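You operate a simulated robot arm through the tools that you are given. There is no shell and no other tool. Be economical: measure what you need, move in short steps, check, and stop when the job is done.

Carry out the task below with a simulated two-armed robot. There is one attempt and no reset: what you move stays moved.

TASK
Check the size gauge's zero: clear the bed, close the slide until it reads 0, draw it back.
Fine: the off-cut goes in the returns crate; selector on PIPE before the check.

It is judged by the outcome, as a careful person would: the job done as asked, and still so three seconds after it is handed in. It fails if anything else is knocked over, pushed out of place, dropped, spilled or broken.

THE ROBOT
Two 7-joint arms with fingered hands on one trunk that stands fixed in place. Base frame: the origin is at the foot of the trunk, x ahead of it, y to its left, z up. Lengths are in mm, angles in rad, forces in N, time in s.
The left shoulder is at [30, 136, 1255], the right one opposite. Payload 5 kg a hand.
The TCP of each hand is the grasp point between the finger pads, 42 mm short of the fingertips. In the tool frame z runs along the fingers and y along their closing line. The gripper opens to 208 mm. The gripper's body begins 119 mm behind the TCP. The gripper is a hand of 4 fingers: y runs from the thumb to the fingers, the wrist lies at [0, 0, -332] in the tool frame.
Orientation is told as [roll, pitch, yaw] about the base's x, y, z axes, in that order, counted from this pose: with the fingers straight down and closing along the base's y, the tool's x points along the base's -x, its y along +y and its z along -z.

THE INTERFACE
- The arms move only by the tool jog_arm. It takes "left_targets", "right_targets" or both (then of equal length, played together; a hand with none holds still); each is a list of rows, each an object (a shift or turn left out is 0) with "translation": the shift along the base's x, y, z in units of 20 mm (1.0 is 20 mm), a list of three; "rotation": the turn, a rotation vector about the base's x, y, z in units of 5 degrees (1.0 is 5 degrees), a list of three. In form: [{"translation": [tx, ty, tz], "rotation": [rx, ry, rz]}, ...]. A call has 1 to 8 rows; each row shifts and turns the commanded pose from where the row before left it. A call with a number of a shift or a turn outside -1 to 1 is refused whole. Rows are played at 5 a second. More than 50 mm and 0.15 rad between two rows, and nothing of the call is played. Where a pose cannot be reached the arm comes as near as it can. A force on the tool above 40 N (or 10 N above the force at the start of the call, whichever is more), or a blocked arm, ends the call early, and 0.2 s more pass. In this call time passes only in rows, and 0.2 s behind the last. It gives the time, the measured TCP pose, the force on the tool (base axes), the opening and the grip force at its end, in the units of the frame above (readings bear some noise), with the torque about the TCP (base axes, N m) and any sound that the robot's microphone picked up.
- Cameras (640 x 400 px; columns grow to the right, rows downward): "scene" is now at [42.1, 13, 1977.7]; the picture's right is [-0.02, -1.00, 0.00], its down [-0.81, 0.02, -0.58] and it looks along [0.58, -0.01, -0.81] (base axes); focal length 348 px, centre (320, 200). "left" rides on the left gripper at [-101, 0, -145] in its tool frame; the picture's right is [0.00, -1.00, 0.00], its down [0.82, 0.00, -0.57] and it looks along [0.57, 0.00, 0.82] (tool axes); focal length 261 px, centre (320, 200). "right" rides on the right gripper at [101, 0, -145] in its tool frame; the picture's right is [0.00, 1.00, 0.00], its down [-0.82, 0.00, -0.57] and it looks along [-0.57, 0.00, 0.82] (tool axes); focal length 261 px, centre (320, 200). There is no depth. A picture from a camera that has moved, and an enlarged one, comes with that camera's place and axes in the base frame and with its lens. The place of the scene camera against the robot may be out by one fixed shift of up to 18 mm in any direction.
- grab_frame(camera): a new picture of that camera. It takes no simulated time.
- slide_trunk(by): slides the trunk up (or, below 0, down) by that many mm; the arms and the scene camera ride with it, the base frame stays. It gives what a move gives, with no picture.
- move_fingers(finger1, finger2, finger3, thumb_bend, hand): sets how far each is bent, from 0 (flat) to 1 (curled in); at 0.3 the hand is open as for a grip, at 0.7 the pads meet at the TCP. One left out holds its place. A second passes; each finger stops where it meets its share of the squeeze, and holds until it gets a number again. It is the only way to open and close the hand. It gives what a move gives, with no picture; readings hold the bend of each and the force on the fingers (four entries, about 0 where the hand has none), thumb and palm.
- head_to(pan, tilt): turns the head with the scene camera to pan (to the left, within 2.496 rad either way) and tilt (down, from -0.506 to 1.204), counted from straight ahead of the robot. It gives what a move gives.
- zoom(camera, box): a new picture of the part [left, top, right, bottom] of that camera's present view, enlarged. It takes no simulated time.
- finish_job(): hands the job in; it is judged then, once.

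Go step by step. Nothing tells you positions but the pictures and the camera data: compare them with the known pose of the tool, close in by small moves and look again before you grip or let go. The budget is 120 turns and 86 pictures, counting those below and the enlarged ones. Unless the task says otherwise, let go and move clear before handing in, and close with one line.

The tools are called by a JSON object that holds its "op" and its "data". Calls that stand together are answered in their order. jog_arm: Moves the arms, as the interface text tells. Its arguments: {"type":"object","properties":{"left_targets":{"type":"array"},"right_targets":{"type":"array"}},"required":[]} The other tools are called the same way: slide_trunk (by) slides the trunk up or down; move_fingers (finger1, finger2, finger3, thumb_bend, hand) moves the fingers one by one; head_to (pan, tilt) turns the head that bears the scene camera; grab_frame (camera) takes a picture; zoom (camera, box) takes an enlarged picture of a part of a camera's view; finish_job () hands the job in.

At the start:

```text
t: 0.0
left_tool_pos: [674.3, 508.6, 1275.5]
left_tool_rot: [0.001, 0.001, 0.0]
left_wrist_force: [-0.4, 0.0, -0.1]
left_torque: [0.0, 0.03, -0.01]
left_grip_width: 207.9
left_grasp_force: 0.1
left_shape: jaw
left_bend: [0.3, 0.3, 0.3, 0.3]
left_finger forces: [0.0, 0.1, 0.0, 0.0, 0.0, 0.0]
right_tool_pos: [726.3, -23.8, 1383.0]
right_tool_rot: [0.0, 0.002, 0.0]
right_wrist_force: [0.3, 0.3, -0.4]
right_torque: [0.01, 0.01, 0.02]
right_grip_width: 207.9
right_grasp_force: 0.1
right_shape: jaw
right_bend: [0.3, 0.3, 0.3, 0.3]
right_finger forces: [0.0, 0.0, 0.0, 0.0, 0.0, 0.0]
trunk travel left (down, up): [-275.0, 215.0]
head pan, tilt: [-0.024, 0.949]
```

scene: 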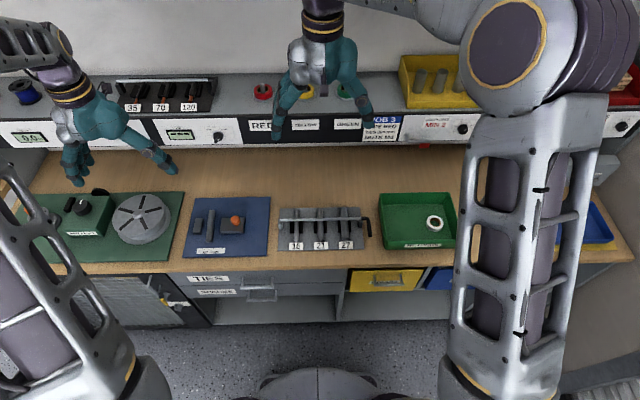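
right: 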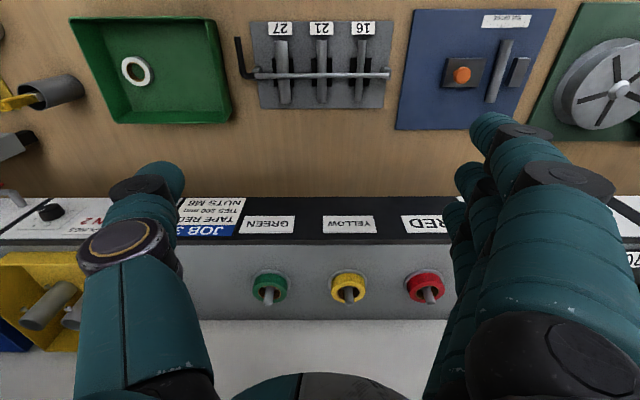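
left: 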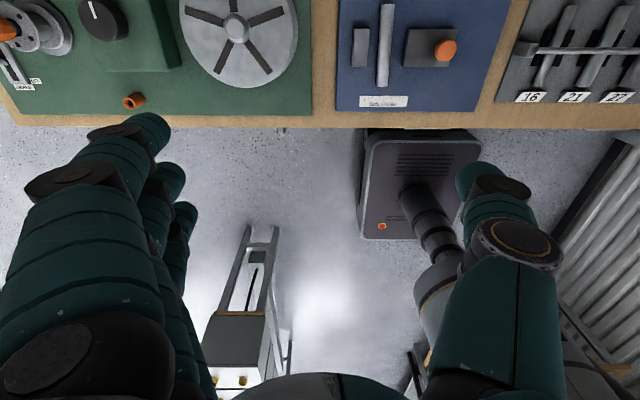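

I see a bench with several fixtures: a green board with a dial, a blue board (with an orange knob), a rack with 16/21/27, a green tray, a yellow bin. I'll look closer to find the size gauge, selector and returns crate.

{"op": "zoom", "data": {"camera": "scene", "box": [20, 170, 290, 310]}}

{"op": "zoom", "data": {"camera": "scene", "box": [260, 170, 480, 310]}}

{"op": "zoom", "data": {"camera": "scene", "box": [0, 60, 240, 160]}}

{"op": "zoom", "data": {"camera": "left", "box": [0, 0, 640, 130]}}

```text
2.37 times, centred on (155, 240) of scene
camera zoom: at [42.1, 13.0, 1977.7], right [-0.02, -1.0, 0.0], down [-0.81, 0.02, -0.58], along [0.58, -0.01, -0.81], focal length 826 px, centre (711, 105)
```

zoom: 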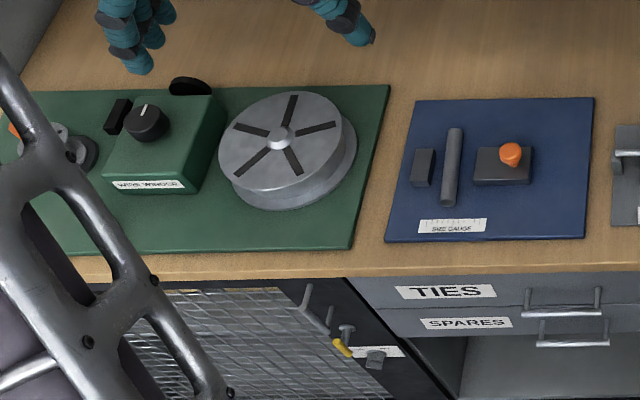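

```text
2.86 times, centred on (370, 240) of scene
camera zoom: at [42.1, 13.0, 1977.7], right [-0.02, -1.0, 0.0], down [-0.81, 0.02, -0.58], along [0.58, -0.01, -0.81], focal length 996 px, centre (177, 86)
```

zoom: 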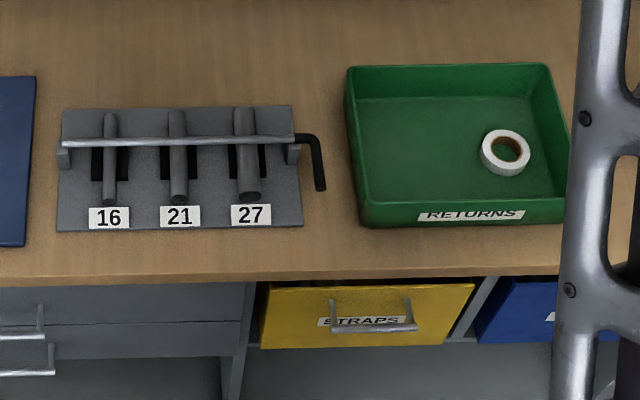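

```text
2.67 times, centred on (120, 110) of scene
camera zoom: at [42.1, 13.0, 1977.7], right [-0.02, -1.0, 0.0], down [-0.81, 0.02, -0.58], along [0.58, -0.01, -0.81], focal length 929 px, centre (853, 440)
```

zoom: 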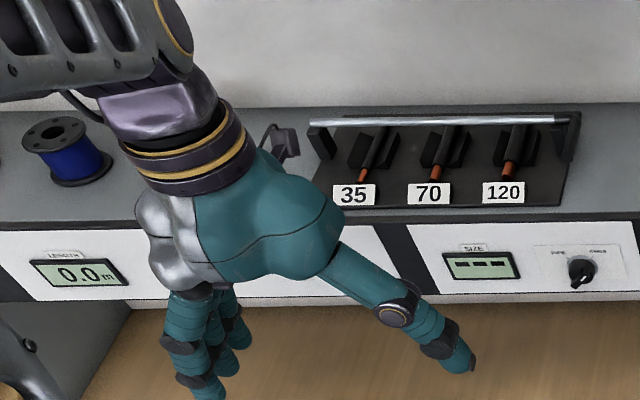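

```text
1.00 times, centred on (320, 65) of left
camera zoom: at [775.4, 507.9, 1420.4], right [0.0, -1.0, 0.0], down [-0.82, 0.0, 0.57], along [-0.57, 0.0, -0.82], focal length 261 px, centre (320, 335)
```

zoom: 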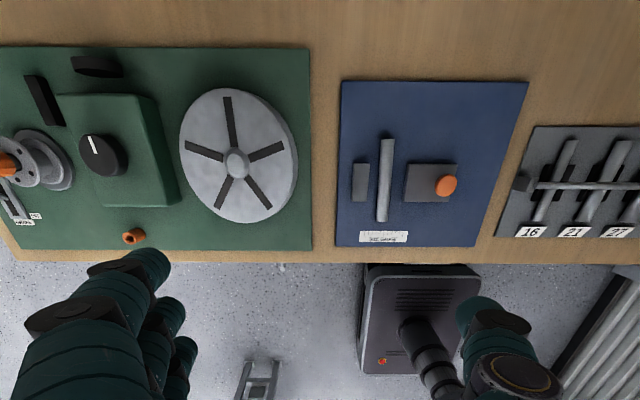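

The pictures put the bench top near z≈860, not 475, so I'll trust the pictures and descend carefully. The blue board at about (730, 350) is the size gauge, the panel at x≈930 has the SIZE selector, and the green tray is RETURNS. I'll bring the left hand nearer the gauge to look.

{"op": "jog_arm", "data": {"left_targets": [{"translation": [0, -0.7, -0.6]}, {"translation": [0, -0.7, -0.6]}, {"translation": [0, -0.7, -0.6]}, {"translation": [0, -0.7, -0.6]}, {"translation": [0, -0.7, -0.6]}, {"translation": [0, -0.7, -0.6]}, {"translation": [0, -0.7, -0.6]}]}}

{"op": "grab_frame", "data": {"camera": "left"}}

{"op": "zoom", "data": {"camera": "scene", "box": [150, 90, 260, 160]}}

```text
t: 1.6
left_tool_pos: [674.4, 410.0, 1189.8]
left_tool_rot: [-0.002, -0.001, 0.002]
left_wrist_force: [-1.1, 0.0, -0.2]
left_torque: [0.03, 0.06, -0.03]
left_grip_width: 207.7
left_grasp_force: 0.1
left_shape: jaw
left_bend: [0.3, 0.3, 0.3, 0.3]
left_finger forces: [0.0, 0.0, 0.0, 0.1, 0.1, 0.0]
right_tool_pos: [726.0, -24.2, 1383.5]
right_tool_rot: [0.001, 0.0, 0.0]
right_wrist_force: [0.7, -0.2, -0.3]
right_torque: [0.01, 0.02, 0.04]
right_grip_width: 207.7
right_grasp_force: 0.1
right_shape: jaw
right_bend: [0.3, 0.3, 0.3, 0.3]
right_finger forces: [0.1, 0.1, 0.0, 0.1, 0.0, 0.0]
trunk travel left (down, up): [-275.0, 215.0]
head pan, tilt: [-0.024, 0.949]
```

```text
78 pictures are left
camera left: at [776.1, 409.0, 1335.2], right [0.01, -1.0, 0.0], down [-0.82, 0.0, 0.57], along [-0.57, 0.0, -0.82], focal length 261 px, centre (320, 200)
```

left: 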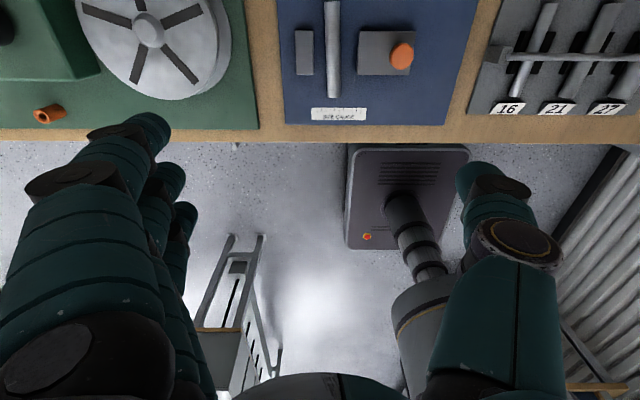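

```text
5.71 times, centred on (205, 125) of scene
camera zoom: at [42.6, 12.5, 1977.7], right [-0.02, -1.0, 0.0], down [-0.81, 0.02, -0.58], along [0.58, -0.01, -0.81], focal length 1992 px, centre (977, 629)
```

zoom: 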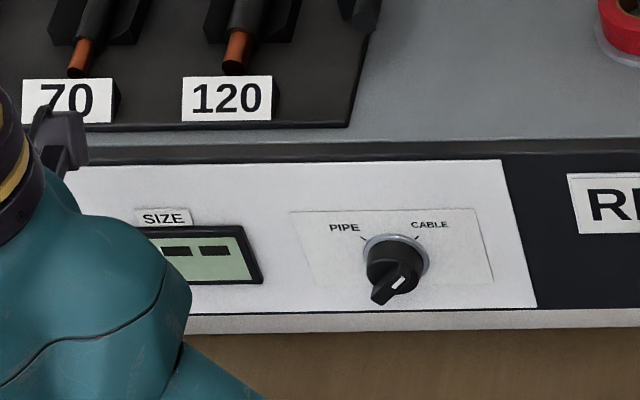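

The rod (off-cut) lies along x at about y≈387 with the fixed jaw to its left and the orange-knobbed slide to its right; the selector points at CABLE. I'll move the left hand forward for a closer overhead view.

{"op": "jog_arm", "data": {"left_targets": [{"translation": [0.9, -0.5, 0]}, {"translation": [0.9, -0.5, 0]}, {"translation": [0.9, -0.5, 0]}, {"translation": [0.9, -0.5, 0]}]}}

{"op": "zoom", "data": {"camera": "left", "box": [160, 0, 480, 200]}}

{"op": "grab_frame", "data": {"camera": "scene"}}

```text
t: 2.6
left_tool_pos: [745.0, 372.2, 1190.5]
left_tool_rot: [-0.001, 0.0, -0.003]
left_wrist_force: [0.2, -0.1, 0.1]
left_torque: [-0.02, 0.06, 0.0]
left_grip_width: 207.8
left_grasp_force: 0.1
left_shape: jaw
left_bend: [0.3, 0.3, 0.3, 0.3]
left_finger forces: [0.0, 0.0, 0.1, 0.0, 0.1, 0.0]
right_tool_pos: [727.2, -25.4, 1382.9]
right_tool_rot: [0.0, 0.004, 0.0]
right_wrist_force: [0.4, 0.3, -0.5]
right_torque: [0.08, 0.1, -0.01]
right_grip_width: 207.7
right_grasp_force: 0.0
right_shape: jaw
right_bend: [0.3, 0.3, 0.3, 0.3]
right_finger forces: [0.0, 0.0, 0.1, 0.0, 0.0, 0.0]
trunk travel left (down, up): [-275.0, 215.0]
head pan, tilt: [-0.024, 0.949]
```

```text
2.00 times, centred on (320, 100) of left
camera zoom: at [846.6, 370.9, 1335.8], right [0.01, -1.0, 0.0], down [-0.82, 0.0, 0.57], along [-0.57, 0.0, -0.82], focal length 521 px, centre (320, 400)
```

zoom: 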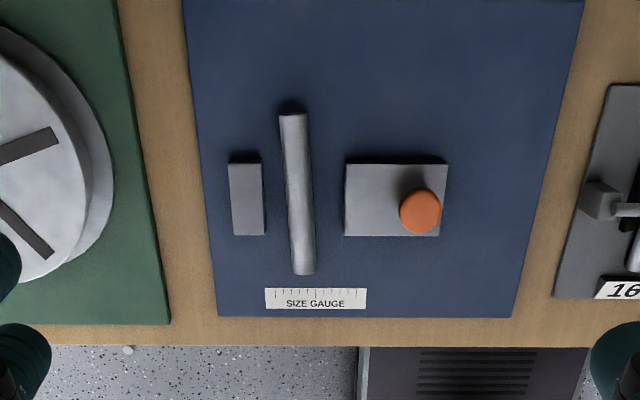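

```text
75 pictures are left
camera scene: at [43.7, 12.0, 1977.6], right [-0.02, -1.0, 0.0], down [-0.81, 0.02, -0.58], along [0.58, -0.01, -0.81], focal length 348 px, centre (320, 200)
```

scene: 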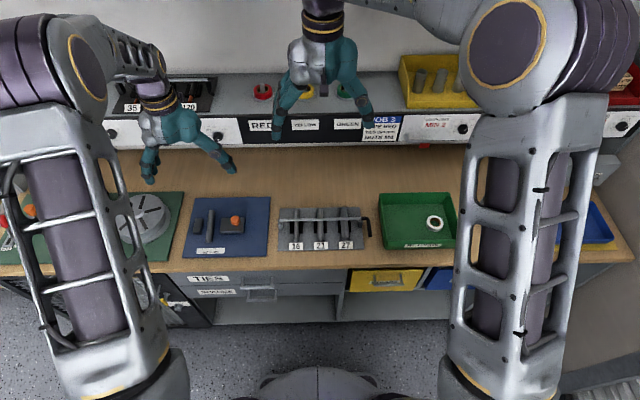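

The rod is about 130 mm long, 23 mm thick, centred near (733, 389), top at z≈865; jaw gap about 19 mm on its left, about 28 mm to the slide. I'll check how the fingertips look when nearly closed, up in free air.

{"op": "move_fingers", "data": {"hand": "left", "finger1": 0.58, "finger2": 0.58, "finger3": 0.58, "thumb_bend": 0.58}}

{"op": "grab_frame", "data": {"camera": "left"}}

{"op": "zoom", "data": {"camera": "scene", "box": [110, 80, 270, 270]}}

{"op": "grab_frame", "data": {"camera": "right"}}

```text
t: 3.6
left_tool_pos: [744.4, 370.7, 1191.3]
left_tool_rot: [-0.001, -0.001, -0.002]
left_wrist_force: [-0.3, -0.1, -0.4]
left_torque: [0.05, 0.04, 0.0]
left_grip_width: 86.4
left_grasp_force: 0.0
left_shape: fingers
left_bend: [0.57, 0.57, 0.57, 0.57]
left_finger forces: [0.1, 0.0, 0.1, 0.0, 0.0, 0.0]
right_tool_pos: [726.3, -24.4, 1383.1]
right_tool_rot: [0.0, 0.0, -0.001]
right_wrist_force: [-0.1, 0.1, 0.0]
right_torque: [0.0, 0.0, 0.0]
right_grip_width: 208.1
right_grasp_force: 0.1
right_shape: jaw
right_bend: [0.3, 0.3, 0.3, 0.3]
right_finger forces: [0.0, 0.0, 0.0, 0.0, 0.0, 0.0]
trunk travel left (down, up): [-275.0, 215.0]
head pan, tilt: [-0.024, 0.949]
```

```text
74 pictures are left
camera left: at [845.7, 371.3, 1336.2], right [0.0, -1.0, 0.0], down [-0.82, 0.0, 0.57], along [-0.57, 0.0, -0.82], focal length 261 px, centre (320, 200)
```

left: 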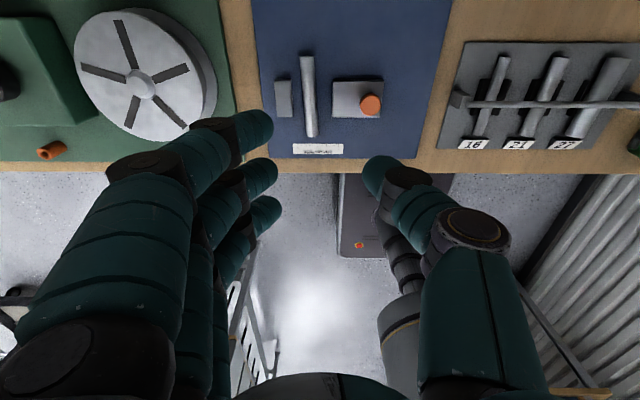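

```text
2.11 times, centred on (190, 175) of scene
camera zoom: at [42.5, 12.8, 1977.7], right [-0.02, -1.0, 0.0], down [-0.81, 0.02, -0.58], along [0.58, -0.01, -0.81], focal length 734 px, centre (594, 253)
```

zoom: 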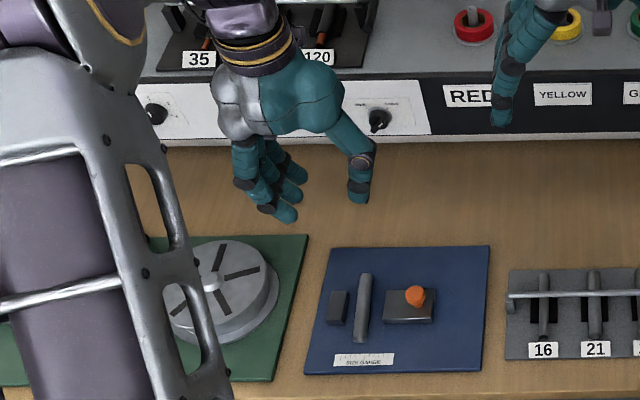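

```text
72 pictures are left
camera right: at [624.7, -23.4, 1527.5], right [0.0, 1.0, 0.0], down [0.82, 0.0, 0.57], along [0.57, 0.0, -0.82], focal length 261 px, centre (320, 200)
```

right: 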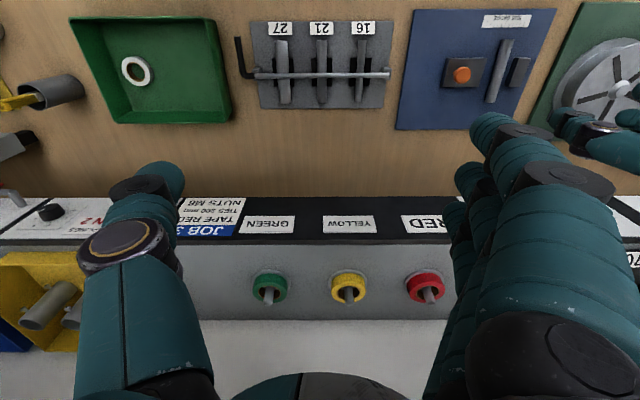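

Fingers are about 20 mm thick, tight between jaw and slide, so I'll grip the rod lengthwise by its two free ends. Turning the left hand by -90° about z while lowering above the rod.

{"op": "jog_arm", "data": {"left_targets": [{"translation": [0, 0.1, 0], "rotation": [0, 0, -1]}, {"translation": [0, 0.1, 0], "rotation": [0, 0, -1]}, {"translation": [0, 0.1, 0], "rotation": [0, 0, -1]}, {"translation": [0, 0.1, 0], "rotation": [0, 0, -1]}, {"translation": [0, 0.1, 0], "rotation": [0, 0, -1]}, {"translation": [0, 0.1, 0], "rotation": [0, 0, -1]}, {"translation": [0, 0.1, 0], "rotation": [0, 0, -1]}, {"translation": [0, 0.1, 0], "rotation": [0, 0, -1]}]}}

{"op": "jog_arm", "data": {"left_targets": [{"translation": [0, 0, -0.5], "rotation": [0, 0, -1]}, {"translation": [0, 0, -0.5], "rotation": [0, 0, -1]}, {"translation": [0, 0, -0.5], "rotation": [0, 0, -1]}, {"translation": [0, 0, -0.5], "rotation": [0, 0, -1]}, {"translation": [0, 0, -0.5], "rotation": [0, 0, -1]}, {"translation": [0, 0, -0.5], "rotation": [0, 0, -1]}, {"translation": [0, 0, -0.5], "rotation": [0, 0, -1]}, {"translation": [0, 0, -0.5], "rotation": [0, 0, -1]}]}}

{"op": "jog_arm", "data": {"left_targets": [{"translation": [-0.2, 0, -0.5], "rotation": [0, 0, -1]}, {"translation": [-0.2, 0, -0.5], "rotation": [0, 0, -1]}]}}

{"op": "move_fingers", "data": {"hand": "left", "finger1": 0.38, "finger2": 0.38, "finger3": 0.38, "thumb_bend": 0.38}}

{"op": "grab_frame", "data": {"camera": "left"}}

{"op": "grab_frame", "data": {"camera": "scene"}}

```text
t: 5.4
left_tool_pos: [746.0, 387.0, 1191.3]
left_tool_rot: [-0.001, 0.0, -0.699]
left_wrist_force: [0.8, -0.4, 0.5]
left_torque: [-0.01, 0.0, -0.03]
left_grip_width: 86.4
left_grasp_force: 0.1
left_shape: fingers
left_bend: [0.57, 0.57, 0.57, 0.57]
left_finger forces: [0.1, 0.1, 0.0, 0.0, 0.0, 0.1]
right_tool_pos: [726.3, -24.0, 1383.7]
right_tool_rot: [-0.001, -0.001, 0.001]
right_wrist_force: [0.1, -0.1, 0.2]
right_torque: [-0.04, 0.01, -0.03]
right_grip_width: 207.6
right_grasp_force: 0.0
right_shape: jaw
right_bend: [0.3, 0.3, 0.3, 0.3]
right_finger forces: [0.1, 0.1, 0.0, 0.0, 0.0, 0.1]
trunk travel left (down, up): [-275.0, 215.0]
head pan, tilt: [-0.024, 0.949]
```

```text
t: 7.2
left_tool_pos: [747.2, 385.5, 1112.3]
left_tool_rot: [0.001, 0.0, -1.398]
left_wrist_force: [1.1, -0.4, -0.5]
left_torque: [-0.02, 0.02, 0.02]
left_grip_width: 86.3
left_grasp_force: 0.1
left_shape: fingers
left_bend: [0.57, 0.57, 0.57, 0.57]
left_finger forces: [0.1, 0.1, 0.0, 0.1, 0.1, 0.0]
right_tool_pos: [726.7, -23.8, 1384.1]
right_tool_rot: [0.0, -0.002, -0.001]
right_wrist_force: [-0.2, -0.2, 1.2]
right_torque: [-0.02, 0.01, 0.03]
right_grip_width: 208.1
right_grasp_force: 0.1
right_shape: jaw
right_bend: [0.3, 0.3, 0.3, 0.3]
right_finger forces: [0.0, 0.0, 0.0, 0.1, 0.0, 0.1]
trunk travel left (down, up): [-275.0, 215.0]
head pan, tilt: [-0.024, 0.949]
```

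```text
t: 7.8
left_tool_pos: [738.0, 386.0, 1092.0]
left_tool_rot: [0.0, -0.001, -1.573]
left_wrist_force: [0.6, -0.3, -0.1]
left_torque: [-0.02, 0.04, -0.01]
left_grip_width: 86.3
left_grasp_force: 0.0
left_shape: fingers
left_bend: [0.57, 0.57, 0.57, 0.57]
left_finger forces: [0.0, 0.1, 0.0, 0.0, 0.1, 0.1]
right_tool_pos: [725.2, -23.6, 1384.3]
right_tool_rot: [0.001, 0.0, 0.001]
right_wrist_force: [1.5, -0.3, -0.8]
right_torque: [-0.04, -0.02, 0.01]
right_grip_width: 208.1
right_grasp_force: 0.0
right_shape: jaw
right_bend: [0.3, 0.3, 0.3, 0.3]
right_finger forces: [0.1, 0.1, 0.1, 0.0, 0.1, 0.1]
trunk travel left (down, up): [-275.0, 215.0]
head pan, tilt: [-0.024, 0.949]
```

```text
t: 8.8
left_tool_pos: [737.8, 386.0, 1092.2]
left_tool_rot: [0.001, 0.001, -1.571]
left_wrist_force: [-0.2, -0.3, -0.1]
left_torque: [-0.03, 0.01, -0.03]
left_grip_width: 182.3
left_grasp_force: 0.0
left_shape: fingers
left_bend: [0.38, 0.38, 0.38, 0.38]
left_finger forces: [0.1, 0.0, 0.0, 0.0, 0.0, 0.0]
right_tool_pos: [727.1, -24.4, 1383.9]
right_tool_rot: [0.0, 0.001, 0.0]
right_wrist_force: [-0.3, 0.2, 0.0]
right_torque: [0.01, -0.04, 0.03]
right_grip_width: 207.8
right_grasp_force: 0.0
right_shape: jaw
right_bend: [0.3, 0.3, 0.3, 0.3]
right_finger forces: [0.0, 0.1, 0.1, 0.0, 0.0, 0.1]
trunk travel left (down, up): [-275.0, 215.0]
head pan, tilt: [-0.024, 0.949]
```

```text
71 pictures are left
camera left: at [739.5, 284.4, 1236.9], right [-1.0, 0.0, 0.0], down [0.0, 0.82, 0.57], along [0.0, 0.57, -0.82], focal length 261 px, centre (320, 200)
```

left: 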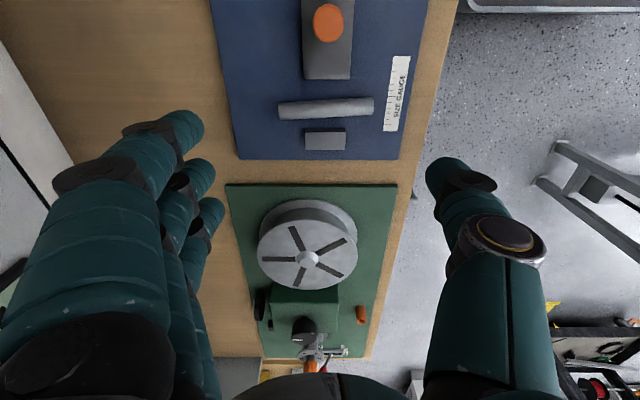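

```text
70 pictures are left
camera scene: at [42.2, 12.9, 1977.7], right [-0.02, -1.0, 0.0], down [-0.81, 0.02, -0.58], along [0.58, -0.01, -0.81], focal length 348 px, centre (320, 200)
```

scene: 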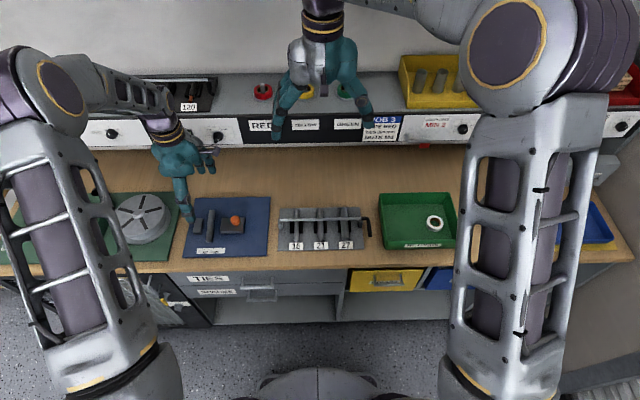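

Rod centre is about (731, 389), with the hand nearly above it. Descending to about 70 mm above the board, then looking again.

{"op": "jog_arm", "data": {"left_targets": [{"translation": [-0.35, 0.15, -1]}, {"translation": [0, 0, -1]}, {"translation": [0, 0, -1]}, {"translation": [0, 0, -1]}, {"translation": [0, 0, -1]}, {"translation": [0, 0, -1]}, {"translation": [0, 0, -1]}]}}

{"op": "grab_frame", "data": {"camera": "left"}}

{"op": "zoom", "data": {"camera": "scene", "box": [140, 120, 290, 270]}}

```text
t: 10.4
left_tool_pos: [730.8, 389.5, 950.6]
left_tool_rot: [0.0, 0.0, -1.57]
left_wrist_force: [0.5, -0.2, -0.2]
left_torque: [-0.04, 0.07, 0.05]
left_grip_width: 182.3
left_grasp_force: 0.0
left_shape: fingers
left_bend: [0.38, 0.38, 0.38, 0.38]
left_finger forces: [0.0, 0.0, 0.0, 0.0, 0.0, 0.0]
right_tool_pos: [726.3, -23.3, 1383.9]
right_tool_rot: [-0.001, 0.001, 0.0]
right_wrist_force: [0.0, 0.5, 0.0]
right_torque: [0.0, 0.07, 0.02]
right_grip_width: 207.7
right_grasp_force: 0.0
right_shape: jaw
right_bend: [0.3, 0.3, 0.3, 0.3]
right_finger forces: [0.0, 0.1, 0.0, 0.1, 0.0, 0.0]
trunk travel left (down, up): [-275.0, 215.0]
head pan, tilt: [-0.024, 0.949]
```

```text
69 pictures are left
camera left: at [732.2, 288.2, 1096.3], right [-1.0, -0.01, 0.0], down [0.0, 0.82, 0.57], along [0.0, 0.57, -0.82], focal length 261 px, centre (320, 200)
```

left: 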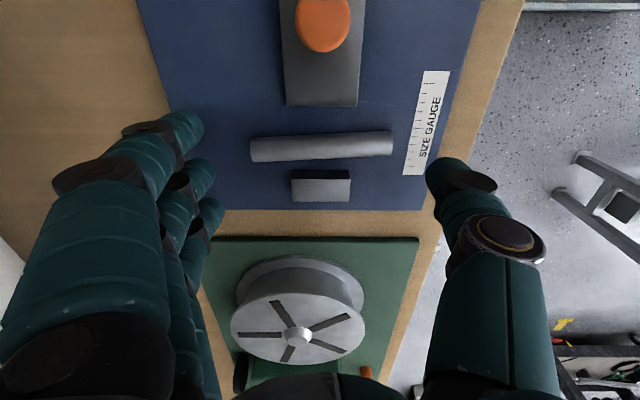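

```text
2.67 times, centred on (215, 195) of scene
camera zoom: at [43.1, 13.3, 1977.7], right [-0.02, -1.0, 0.0], down [-0.81, 0.02, -0.58], along [0.58, -0.01, -0.81], focal length 929 px, centre (600, 213)
```

zoom: 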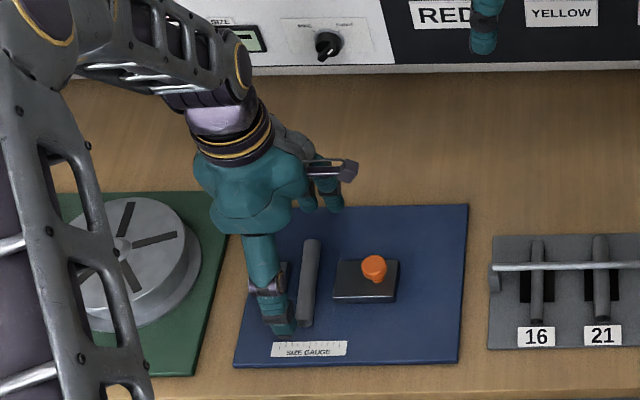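

Well aligned: rod centre (731, ~391), tips about 50 mm below TCP. Lowering to TCP z≈898 slowly and looking.

{"op": "jog_arm", "data": {"left_targets": [{"translation": [0, 0.05, -0.7]}, {"translation": [0, 0, -0.7]}, {"translation": [0, 0, -0.6]}, {"translation": [0, 0, -0.6]}]}}

{"op": "move_fingers", "data": {"hand": "left", "finger1": 0.42, "finger2": 0.42, "finger3": 0.42, "thumb_bend": 0.42}}

{"op": "grab_frame", "data": {"camera": "left"}}

{"op": "zoom", "data": {"camera": "scene", "box": [160, 170, 280, 270]}}

```text
t: 11.4
left_tool_pos: [731.9, 389.2, 899.1]
left_tool_rot: [0.001, 0.001, -1.573]
left_wrist_force: [2.0, 0.9, 8.7]
left_torque: [0.01, 0.36, 0.07]
left_grip_width: 183.3
left_grasp_force: 4.9
left_shape: fingers
left_bend: [0.38, 0.38, 0.38, 0.38]
left_finger forces: [1.0, 0.9, 0.5, 0.0, 6.5, 0.0]
right_tool_pos: [725.4, -23.7, 1384.5]
right_tool_rot: [0.0, 0.001, 0.0]
right_wrist_force: [-1.0, 0.3, 0.6]
right_torque: [0.02, -0.08, 0.02]
right_grip_width: 207.8
right_grasp_force: 0.1
right_shape: jaw
right_bend: [0.3, 0.3, 0.3, 0.3]
right_finger forces: [0.1, 0.0, 0.0, 0.0, 0.1, 0.0]
trunk travel left (down, up): [-275.0, 215.0]
head pan, tilt: [-0.024, 0.949]
```

```text
t: 12.6
left_tool_pos: [735.1, 389.6, 901.0]
left_tool_rot: [0.005, 0.003, -1.57]
left_wrist_force: [-1.3, -1.9, 17.3]
left_torque: [-0.05, 0.04, -0.07]
left_grip_width: 169.3
left_grasp_force: 8.8
left_shape: fingers
left_bend: [0.41, 0.42, 0.42, 0.41]
left_finger forces: [3.3, 3.2, 3.1, 0.1, 8.5, 0.1]
right_tool_pos: [724.7, -23.7, 1383.9]
right_tool_rot: [0.001, 0.0, 0.0]
right_wrist_force: [-0.6, 1.0, -0.3]
right_torque: [-0.02, 0.03, -0.02]
right_grip_width: 207.7
right_grasp_force: 0.0
right_shape: jaw
right_bend: [0.3, 0.3, 0.3, 0.3]
right_finger forces: [0.0, 0.0, 0.0, 0.0, 0.0, 0.1]
trunk travel left (down, up): [-275.0, 215.0]
head pan, tilt: [-0.024, 0.949]
stopped (left hand): the force on the tool passed its limit (the readings are from after the stop); the commanded pose is now the measured one
```

```text
67 pictures are left
camera left: at [734.4, 288.4, 1046.3], right [-1.0, 0.0, -0.01], down [-0.01, 0.82, 0.57], along [0.0, 0.57, -0.82], focal length 261 px, centre (320, 200)
```

left: 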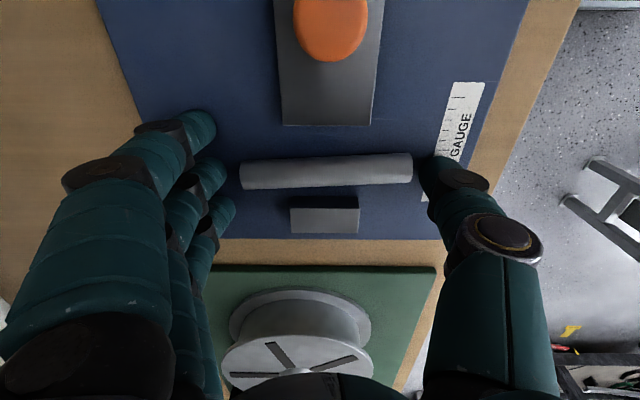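

```text
4.00 times, centred on (220, 220) of scene
camera zoom: at [40.9, 12.4, 1977.6], right [-0.02, -1.0, 0.0], down [-0.81, 0.02, -0.58], along [0.58, -0.01, -0.81], focal length 1394 px, centre (720, 120)
```

zoom: 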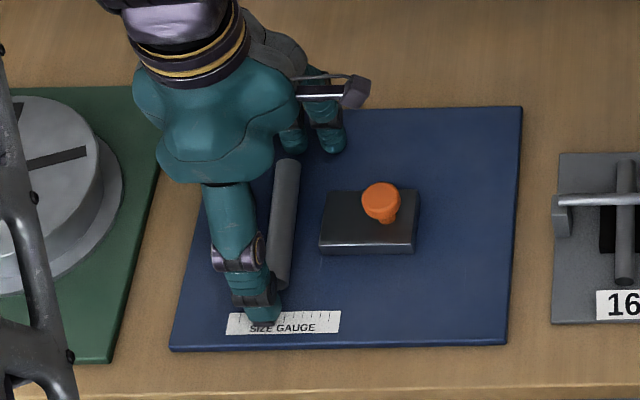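

The fingertips touch the board at this height. I'll lift 9 mm, centre on the rod, then close gently.

{"op": "jog_arm", "data": {"left_targets": [{"translation": [0, 0, 0.5]}, {"translation": [-0.2, 0.08, 0]}]}}

{"op": "move_fingers", "data": {"hand": "left", "finger1": 0.46, "finger2": 0.46, "finger3": 0.46, "thumb_bend": 0.46}}

{"op": "grab_frame", "data": {"camera": "left"}}

```text
t: 13.2
left_tool_pos: [728.4, 391.6, 909.1]
left_tool_rot: [0.003, 0.001, -1.57]
left_wrist_force: [0.2, 0.4, -0.1]
left_torque: [0.02, -0.04, 0.0]
left_grip_width: 163.6
left_grasp_force: 0.1
left_shape: fingers
left_bend: [0.42, 0.42, 0.42, 0.42]
left_finger forces: [0.0, 0.0, 0.0, 0.0, 0.0, 0.0]
right_tool_pos: [724.9, -24.3, 1383.6]
right_tool_rot: [-0.002, 0.0, 0.0]
right_wrist_force: [0.3, 0.3, -0.8]
right_torque: [0.01, -0.04, 0.01]
right_grip_width: 207.8
right_grasp_force: 0.0
right_shape: jaw
right_bend: [0.3, 0.3, 0.3, 0.3]
right_finger forces: [0.0, 0.0, 0.0, 0.0, 0.0, 0.0]
trunk travel left (down, up): [-275.0, 215.0]
head pan, tilt: [-0.024, 0.949]
```

```text
t: 14.2
left_tool_pos: [729.2, 391.4, 909.0]
left_tool_rot: [0.004, 0.0, -1.568]
left_wrist_force: [-0.1, -0.5, -0.5]
left_torque: [0.0, 0.05, 0.02]
left_grip_width: 143.7
left_grasp_force: 1.1
left_shape: fingers
left_bend: [0.46, 0.45, 0.46, 0.46]
left_finger forces: [0.0, 1.0, 0.0, 0.0, 1.5, 0.0]
right_tool_pos: [726.9, -23.5, 1382.9]
right_tool_rot: [0.0, 0.001, 0.0]
right_wrist_force: [0.0, 0.5, 0.2]
right_torque: [-0.02, -0.03, -0.02]
right_grip_width: 207.8
right_grasp_force: 0.1
right_shape: jaw
right_bend: [0.3, 0.3, 0.3, 0.3]
right_finger forces: [0.1, 0.0, 0.1, 0.0, 0.0, 0.0]
trunk travel left (down, up): [-275.0, 215.0]
head pan, tilt: [-0.024, 0.949]
```

```text
65 pictures are left
camera left: at [729.8, 289.4, 1054.0], right [-1.0, 0.0, 0.0], down [-0.01, 0.82, 0.57], along [0.0, 0.57, -0.82], focal length 261 px, centre (320, 200)
```

left: 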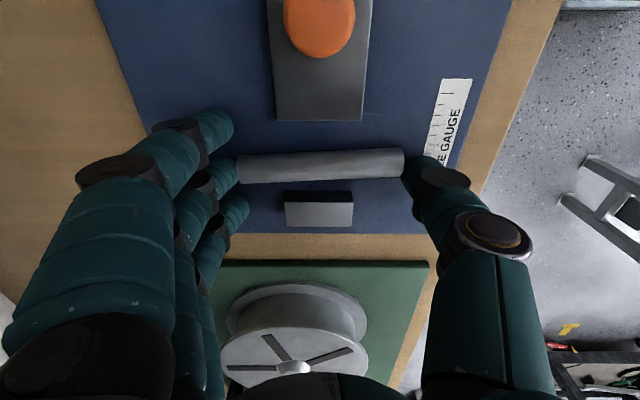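

The middle finger and thumb touch the rod's two ends. Squeezing with those two.

{"op": "move_fingers", "data": {"hand": "left", "finger2": 0.54, "thumb_bend": 0.54}}

{"op": "jog_arm", "data": {"left_targets": [{"translation": [0, 0, 0.4]}, {"translation": [0, 0, 0.5]}, {"translation": [0, 0, 0.6]}]}}

{"op": "grab_frame", "data": {"camera": "left"}}

```text
t: 15.2
left_tool_pos: [728.9, 390.5, 909.0]
left_tool_rot: [0.004, 0.001, -1.571]
left_wrist_force: [0.5, -0.4, -0.2]
left_torque: [0.01, -0.03, -0.02]
left_grip_width: 136.3
left_grasp_force: 12.0
left_shape: fingers
left_bend: [0.46, 0.43, 0.46, 0.51]
left_finger forces: [0.0, 12.2, 0.0, 0.0, 12.2, 0.0]
right_tool_pos: [725.1, -23.3, 1383.4]
right_tool_rot: [0.0, 0.0, 0.001]
right_wrist_force: [0.8, 0.2, -0.7]
right_torque: [0.01, 0.01, -0.03]
right_grip_width: 208.1
right_grasp_force: 0.1
right_shape: jaw
right_bend: [0.3, 0.3, 0.3, 0.3]
right_finger forces: [0.1, 0.1, 0.1, 0.0, 0.1, 0.0]
trunk travel left (down, up): [-275.0, 215.0]
head pan, tilt: [-0.024, 0.949]
```

```text
t: 16.0
left_tool_pos: [729.0, 391.8, 939.2]
left_tool_rot: [0.0, 0.001, -1.571]
left_wrist_force: [0.5, -0.3, -0.4]
left_torque: [0.0, -0.02, 0.0]
left_grip_width: 135.6
left_grasp_force: 11.6
left_shape: fingers
left_bend: [0.46, 0.43, 0.46, 0.51]
left_finger forces: [0.0, 12.2, 0.0, 0.0, 12.2, 0.1]
right_tool_pos: [725.4, -25.4, 1383.7]
right_tool_rot: [0.001, 0.0, 0.001]
right_wrist_force: [0.1, 0.0, -1.0]
right_torque: [-0.01, -0.04, 0.02]
right_grip_width: 207.7
right_grasp_force: 0.0
right_shape: jaw
right_bend: [0.3, 0.3, 0.3, 0.3]
right_finger forces: [0.0, 0.1, 0.1, 0.1, 0.0, 0.1]
trunk travel left (down, up): [-275.0, 215.0]
head pan, tilt: [-0.024, 0.949]
```

```text
64 pictures are left
camera left: at [730.5, 290.3, 1083.9], right [-1.0, 0.0, 0.0], down [0.0, 0.82, 0.57], along [0.0, 0.57, -0.82], focal length 261 px, centre (320, 200)
```

left: 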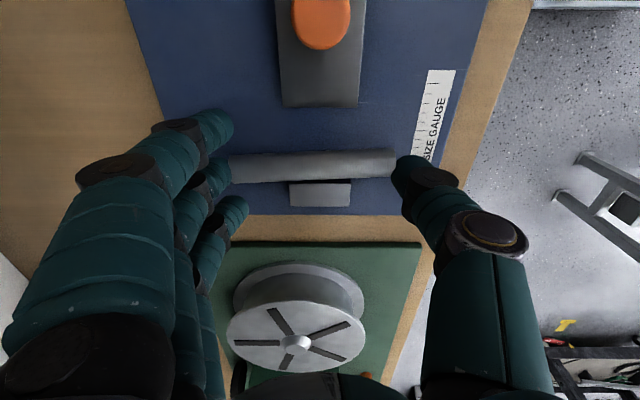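

The rod is held by its ends and is clear of the bed. The tray is around x 640–820, y −250 to −525; I'll raise the rod and at the same time swing the right arm out of the way.

{"op": "jog_arm", "data": {"left_targets": [{"translation": [0, 0, 1]}, {"translation": [0, 0, 1]}, {"translation": [0, 0, 1]}, {"translation": [0, 0, 1]}, {"translation": [0, 0, 1]}, {"translation": [0, 0, 1]}, {"translation": [0, 0, 1]}, {"translation": [0, 0, 0]}], "right_targets": [{"translation": [-0.6, -1, 0]}, {"translation": [-0.6, -1, 0]}, {"translation": [-0.6, -1, 0]}, {"translation": [-0.6, -1, 0]}, {"translation": [-0.6, -1, 0]}, {"translation": [-0.6, -1, 0]}, {"translation": [-0.6, -1, 0]}, {"translation": [-0.6, -1, 0]}]}}

{"op": "jog_arm", "data": {"right_targets": [{"translation": [-0.6, -1, 0]}, {"translation": [-0.6, -1, 0]}, {"translation": [-0.6, -1, 0]}, {"translation": [-0.6, -1, 0]}, {"translation": [-0.6, -1, 0]}, {"translation": [-0.6, -1, 0]}, {"translation": [-0.6, -1, 0]}, {"translation": [-0.6, -1, 0]}]}}

{"op": "grab_frame", "data": {"camera": "scene"}}

{"op": "grab_frame", "data": {"camera": "right"}}

```text
t: 17.8
left_tool_pos: [726.8, 391.7, 1080.3]
left_tool_rot: [0.003, 0.003, -1.572]
left_wrist_force: [-0.3, -0.5, -1.9]
left_torque: [0.04, 0.03, 0.0]
left_grip_width: 135.7
left_grasp_force: 12.7
left_shape: fingers
left_bend: [0.46, 0.43, 0.46, 0.51]
left_finger forces: [0.0, 12.2, 0.0, 0.0, 12.2, 0.0]
right_tool_pos: [629.1, -184.2, 1383.3]
right_tool_rot: [0.0, -0.001, 0.0]
right_wrist_force: [0.0, -0.9, 0.1]
right_torque: [0.07, 0.02, -0.01]
right_grip_width: 207.9
right_grasp_force: 0.1
right_shape: jaw
right_bend: [0.3, 0.3, 0.3, 0.3]
right_finger forces: [0.0, 0.1, 0.0, 0.1, 0.0, 0.0]
trunk travel left (down, up): [-275.0, 215.0]
head pan, tilt: [-0.024, 0.949]
```

```text
t: 19.6
left_tool_pos: [727.4, 393.2, 1079.6]
left_tool_rot: [0.003, 0.001, -1.571]
left_wrist_force: [-0.3, 0.0, -0.6]
left_torque: [0.0, -0.05, 0.03]
left_grip_width: 135.9
left_grasp_force: 12.5
left_shape: fingers
left_bend: [0.46, 0.43, 0.46, 0.51]
left_finger forces: [0.0, 12.2, 0.0, 0.0, 12.2, 0.1]
right_tool_pos: [533.4, -342.5, 1382.5]
right_tool_rot: [0.0, 0.001, 0.0]
right_wrist_force: [-0.4, -0.4, -0.2]
right_torque: [0.02, -0.04, 0.01]
right_grip_width: 207.7
right_grasp_force: 0.0
right_shape: jaw
right_bend: [0.3, 0.3, 0.3, 0.3]
right_finger forces: [0.0, 0.0, 0.0, 0.0, 0.1, 0.1]
trunk travel left (down, up): [-275.0, 215.0]
head pan, tilt: [-0.024, 0.949]
```

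```text
63 pictures are left
camera scene: at [41.1, 12.2, 1977.8], right [-0.02, -1.0, 0.0], down [-0.81, 0.02, -0.58], along [0.58, -0.01, -0.81], focal length 348 px, centre (320, 200)
```

scene: 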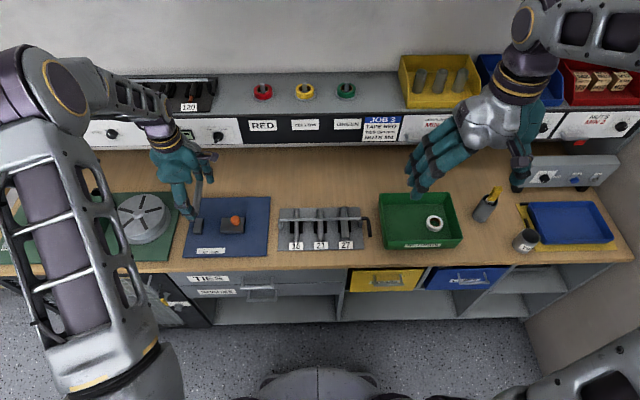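

```text
62 pictures are left
camera right: at [431.1, -342.7, 1526.2], right [0.0, 1.0, 0.0], down [0.82, 0.0, 0.57], along [0.57, 0.0, -0.82], focal length 261 px, centre (320, 200)
```

right: 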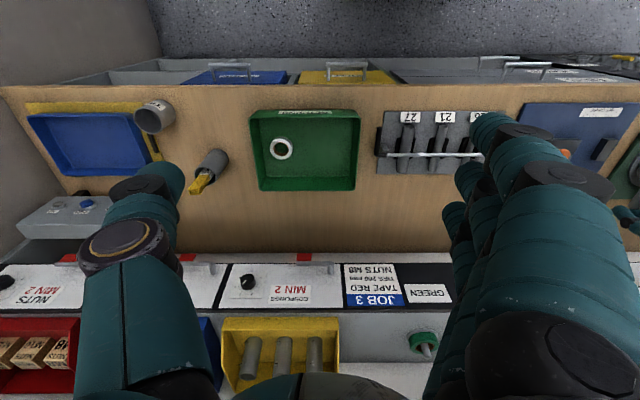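

Now everything is visible: tray about x 612–830, y −515 to −245, tape roll at (722, −449). I'll carry the rod toward y≈−325 and move the right arm further out.

{"op": "jog_arm", "data": {"left_targets": [{"translation": [0, -1, 0]}, {"translation": [0, -1, 0]}, {"translation": [0, -1, 0]}, {"translation": [0, -1, 0]}, {"translation": [0, -1, 0]}, {"translation": [0, -1, 0]}, {"translation": [0, -1, 0]}, {"translation": [0, -1, 0]}], "right_targets": [{"translation": [-0.7, -1, 0]}, {"translation": [-0.7, -1, 0]}, {"translation": [-0.7, -1, 0]}, {"translation": [-0.7, -1, 0]}, {"translation": [-0.7, -1, 0]}, {"translation": [-0.7, -1, 0]}, {"translation": [-0.7, -1, 0]}, {"translation": [-0.7, -1, 0]}]}}

{"op": "jog_arm", "data": {"left_targets": [{"translation": [0, -1, 0], "rotation": [-1, 0, 0]}, {"translation": [0, -1, 0], "rotation": [-1, 0, 0]}, {"translation": [0, -1, 0], "rotation": [-1, 0, 0]}, {"translation": [0, -1, 0], "rotation": [-1, 0, 0]}, {"translation": [0, -1, 0], "rotation": [-1, 0, 0]}, {"translation": [0, -1, 0], "rotation": [-1, 0, 0]}, {"translation": [0, -1, 0], "rotation": [-1, 0, 0]}, {"translation": [0, -1, 0], "rotation": [-1, 0, 0]}]}}

{"op": "grab_frame", "data": {"camera": "scene"}}

```text
t: 21.4
left_tool_pos: [728.3, 231.3, 1079.7]
left_tool_rot: [0.003, 0.001, -1.571]
left_wrist_force: [-0.3, 0.3, -0.3]
left_torque: [0.07, -0.01, 0.0]
left_grip_width: 135.8
left_grasp_force: 12.5
left_shape: fingers
left_bend: [0.46, 0.43, 0.46, 0.51]
left_finger forces: [0.0, 12.1, 0.1, 0.1, 12.1, 0.1]
right_tool_pos: [423.9, -508.1, 1383.9]
right_tool_rot: [0.001, 0.001, 0.002]
right_wrist_force: [-0.5, -0.9, -0.5]
right_torque: [0.12, -0.08, 0.0]
right_grip_width: 207.7
right_grasp_force: 0.0
right_shape: jaw
right_bend: [0.3, 0.3, 0.3, 0.3]
right_finger forces: [0.1, 0.0, 0.0, 0.0, 0.0, 0.0]
trunk travel left (down, up): [-275.0, 215.0]
head pan, tilt: [-0.024, 0.949]
```

```text
t: 23.2
left_tool_pos: [727.6, 74.2, 1079.2]
left_tool_rot: [0.002, -0.698, -1.571]
left_wrist_force: [0.1, 0.8, -0.7]
left_torque: [0.04, 0.07, 0.01]
left_grip_width: 135.7
left_grasp_force: 11.5
left_shape: fingers
left_bend: [0.46, 0.43, 0.46, 0.51]
left_finger forces: [0.1, 12.1, 0.0, 0.0, 12.1, 0.0]
right_tool_pos: [423.6, -506.2, 1383.8]
right_tool_rot: [0.001, 0.0, 0.0]
right_wrist_force: [1.3, -0.6, 0.2]
right_torque: [-0.04, 0.03, 0.01]
right_grip_width: 208.0
right_grasp_force: 0.0
right_shape: jaw
right_bend: [0.3, 0.3, 0.3, 0.3]
right_finger forces: [0.0, 0.0, 0.0, 0.0, 0.0, 0.0]
trunk travel left (down, up): [-275.0, 215.0]
head pan, tilt: [-0.024, 0.949]
```

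```text
61 pictures are left
camera scene: at [42.9, 13.3, 1977.7], right [-0.02, -1.0, 0.0], down [-0.81, 0.02, -0.58], along [0.58, -0.01, -0.81], focal length 348 px, centre (320, 200)
```

scene: 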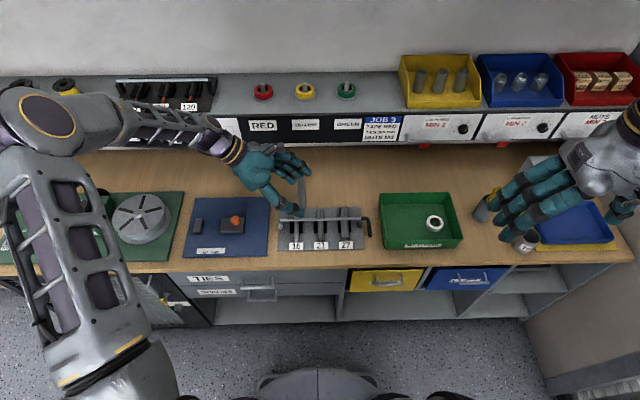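

The rod is held firmly and moving well. Continuing toward the tray.

{"op": "jog_arm", "data": {"left_targets": [{"translation": [0, -1, 0]}, {"translation": [0, -1, 0]}, {"translation": [0, -1, 0]}, {"translation": [0, -1, 0]}, {"translation": [0, -1, 0]}, {"translation": [0, -1, 0]}, {"translation": [0, -1, 0]}, {"translation": [0, -1, 0]}]}}

{"op": "jog_arm", "data": {"left_targets": [{"translation": [0, -1, 0]}, {"translation": [0, -1, 0]}, {"translation": [0, -1, 0]}, {"translation": [0, -1, 0]}, {"translation": [0, -1, 0]}, {"translation": [0, -1, 0]}, {"translation": [0, -1, 0]}, {"translation": [0, -1, 0]}]}}

{"op": "grab_frame", "data": {"camera": "scene"}}

{"op": "grab_frame", "data": {"camera": "left"}}

```text
t: 25.0
left_tool_pos: [728.9, -89.5, 1081.4]
left_tool_rot: [0.005, -0.697, -1.57]
left_wrist_force: [0.9, -0.8, -1.2]
left_torque: [0.05, -0.01, -0.01]
left_grip_width: 135.9
left_grasp_force: 11.9
left_shape: fingers
left_bend: [0.46, 0.43, 0.46, 0.51]
left_finger forces: [0.0, 12.2, 0.0, 0.0, 12.1, 0.0]
right_tool_pos: [424.4, -507.0, 1384.1]
right_tool_rot: [-0.001, -0.001, -0.001]
right_wrist_force: [-0.5, -0.4, -0.8]
right_torque: [0.06, -0.02, 0.01]
right_grip_width: 207.9
right_grasp_force: 0.0
right_shape: jaw
right_bend: [0.3, 0.3, 0.3, 0.3]
right_finger forces: [0.1, 0.0, 0.1, 0.0, 0.0, 0.0]
trunk travel left (down, up): [-275.0, 215.0]
head pan, tilt: [-0.024, 0.949]
```

```text
t: 26.8
left_tool_pos: [728.5, -247.6, 1080.5]
left_tool_rot: [0.003, -0.696, -1.568]
left_wrist_force: [-0.1, 0.7, -1.4]
left_torque: [0.06, 0.05, 0.0]
left_grip_width: 135.8
left_grasp_force: 12.0
left_shape: fingers
left_bend: [0.46, 0.43, 0.46, 0.51]
left_finger forces: [0.0, 12.3, 0.0, 0.1, 12.1, 0.1]
right_tool_pos: [423.1, -506.3, 1382.6]
right_tool_rot: [0.001, 0.0, 0.0]
right_wrist_force: [-0.8, 0.2, 0.2]
right_torque: [0.06, 0.0, 0.02]
right_grip_width: 208.1
right_grasp_force: 0.0
right_shape: jaw
right_bend: [0.3, 0.3, 0.3, 0.3]
right_finger forces: [0.1, 0.0, 0.0, 0.0, 0.1, 0.1]
trunk travel left (down, up): [-275.0, 215.0]
head pan, tilt: [-0.024, 0.949]
```

```text
60 pictures are left
camera scene: at [42.1, 11.3, 1977.7], right [-0.02, -1.0, 0.0], down [-0.81, 0.02, -0.58], along [0.58, -0.01, -0.81], focal length 348 px, centre (320, 200)
```

scene: 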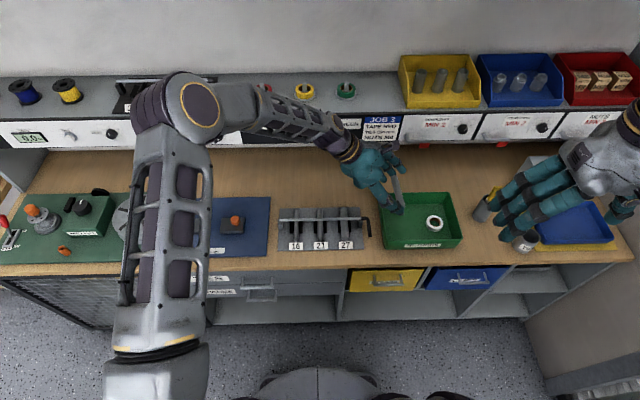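

```text
59 pictures are left
camera left: at [729.2, -232.7, 1256.3], right [-1.0, -0.01, 0.0], down [-0.01, 1.0, -0.09], along [0.0, -0.09, -1.0], focal length 261 px, centre (320, 200)
```

left: 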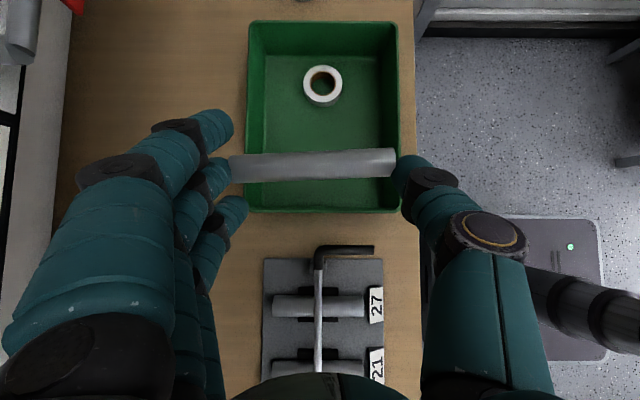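

The rod hangs above the tray; the free area is between y≈−260 and −410. I'll reduce the tilt to 20° (so the outer finger isn't lower than the rod) and centre over y≈−335.

{"op": "jog_arm", "data": {"left_targets": [{"translation": [-0.1, -0.8, 0], "rotation": [1, 0, 0]}, {"translation": [-0.1, -0.8, 0], "rotation": [1, 0, 0]}, {"translation": [-0.1, -0.8, 0], "rotation": [1, 0, 0]}, {"translation": [-0.1, -0.8, 0], "rotation": [1, 0, 0]}, {"translation": [0, -0.3, 0]}]}}

{"op": "grab_frame", "data": {"camera": "left"}}

```text
t: 28.0
left_tool_pos: [719.7, -316.7, 1078.6]
left_tool_rot: [0.0, -0.347, -1.57]
left_wrist_force: [0.0, 0.8, -1.3]
left_torque: [-0.13, 0.08, -0.04]
left_grip_width: 136.1
left_grasp_force: 11.9
left_shape: fingers
left_bend: [0.46, 0.43, 0.46, 0.51]
left_finger forces: [0.1, 12.1, 0.1, 0.0, 12.1, 0.0]
right_tool_pos: [424.2, -504.5, 1386.4]
right_tool_rot: [-0.002, 0.001, 0.001]
right_wrist_force: [-0.1, 1.0, 0.0]
right_torque: [-0.13, 0.07, 0.01]
right_grip_width: 207.8
right_grasp_force: 0.1
right_shape: jaw
right_bend: [0.3, 0.3, 0.3, 0.3]
right_finger forces: [0.0, 0.0, 0.1, 0.0, 0.0, 0.0]
trunk travel left (down, up): [-275.0, 215.0]
head pan, tilt: [-0.024, 0.949]
```

```text
58 pictures are left
camera left: at [721.7, -362.7, 1250.0], right [-1.0, -0.01, 0.0], down [-0.01, 0.97, 0.26], along [0.0, 0.26, -0.97], focal length 261 px, centre (320, 200)
```

left: 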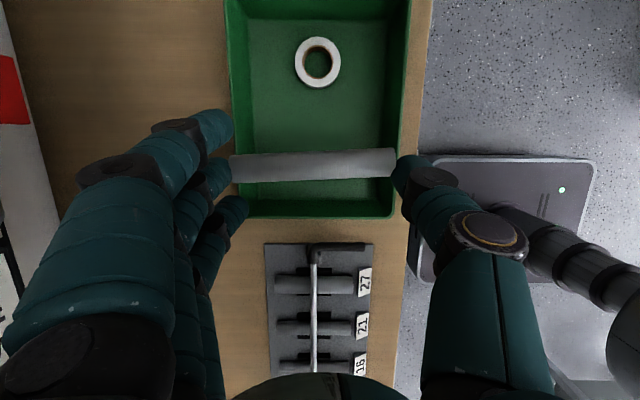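

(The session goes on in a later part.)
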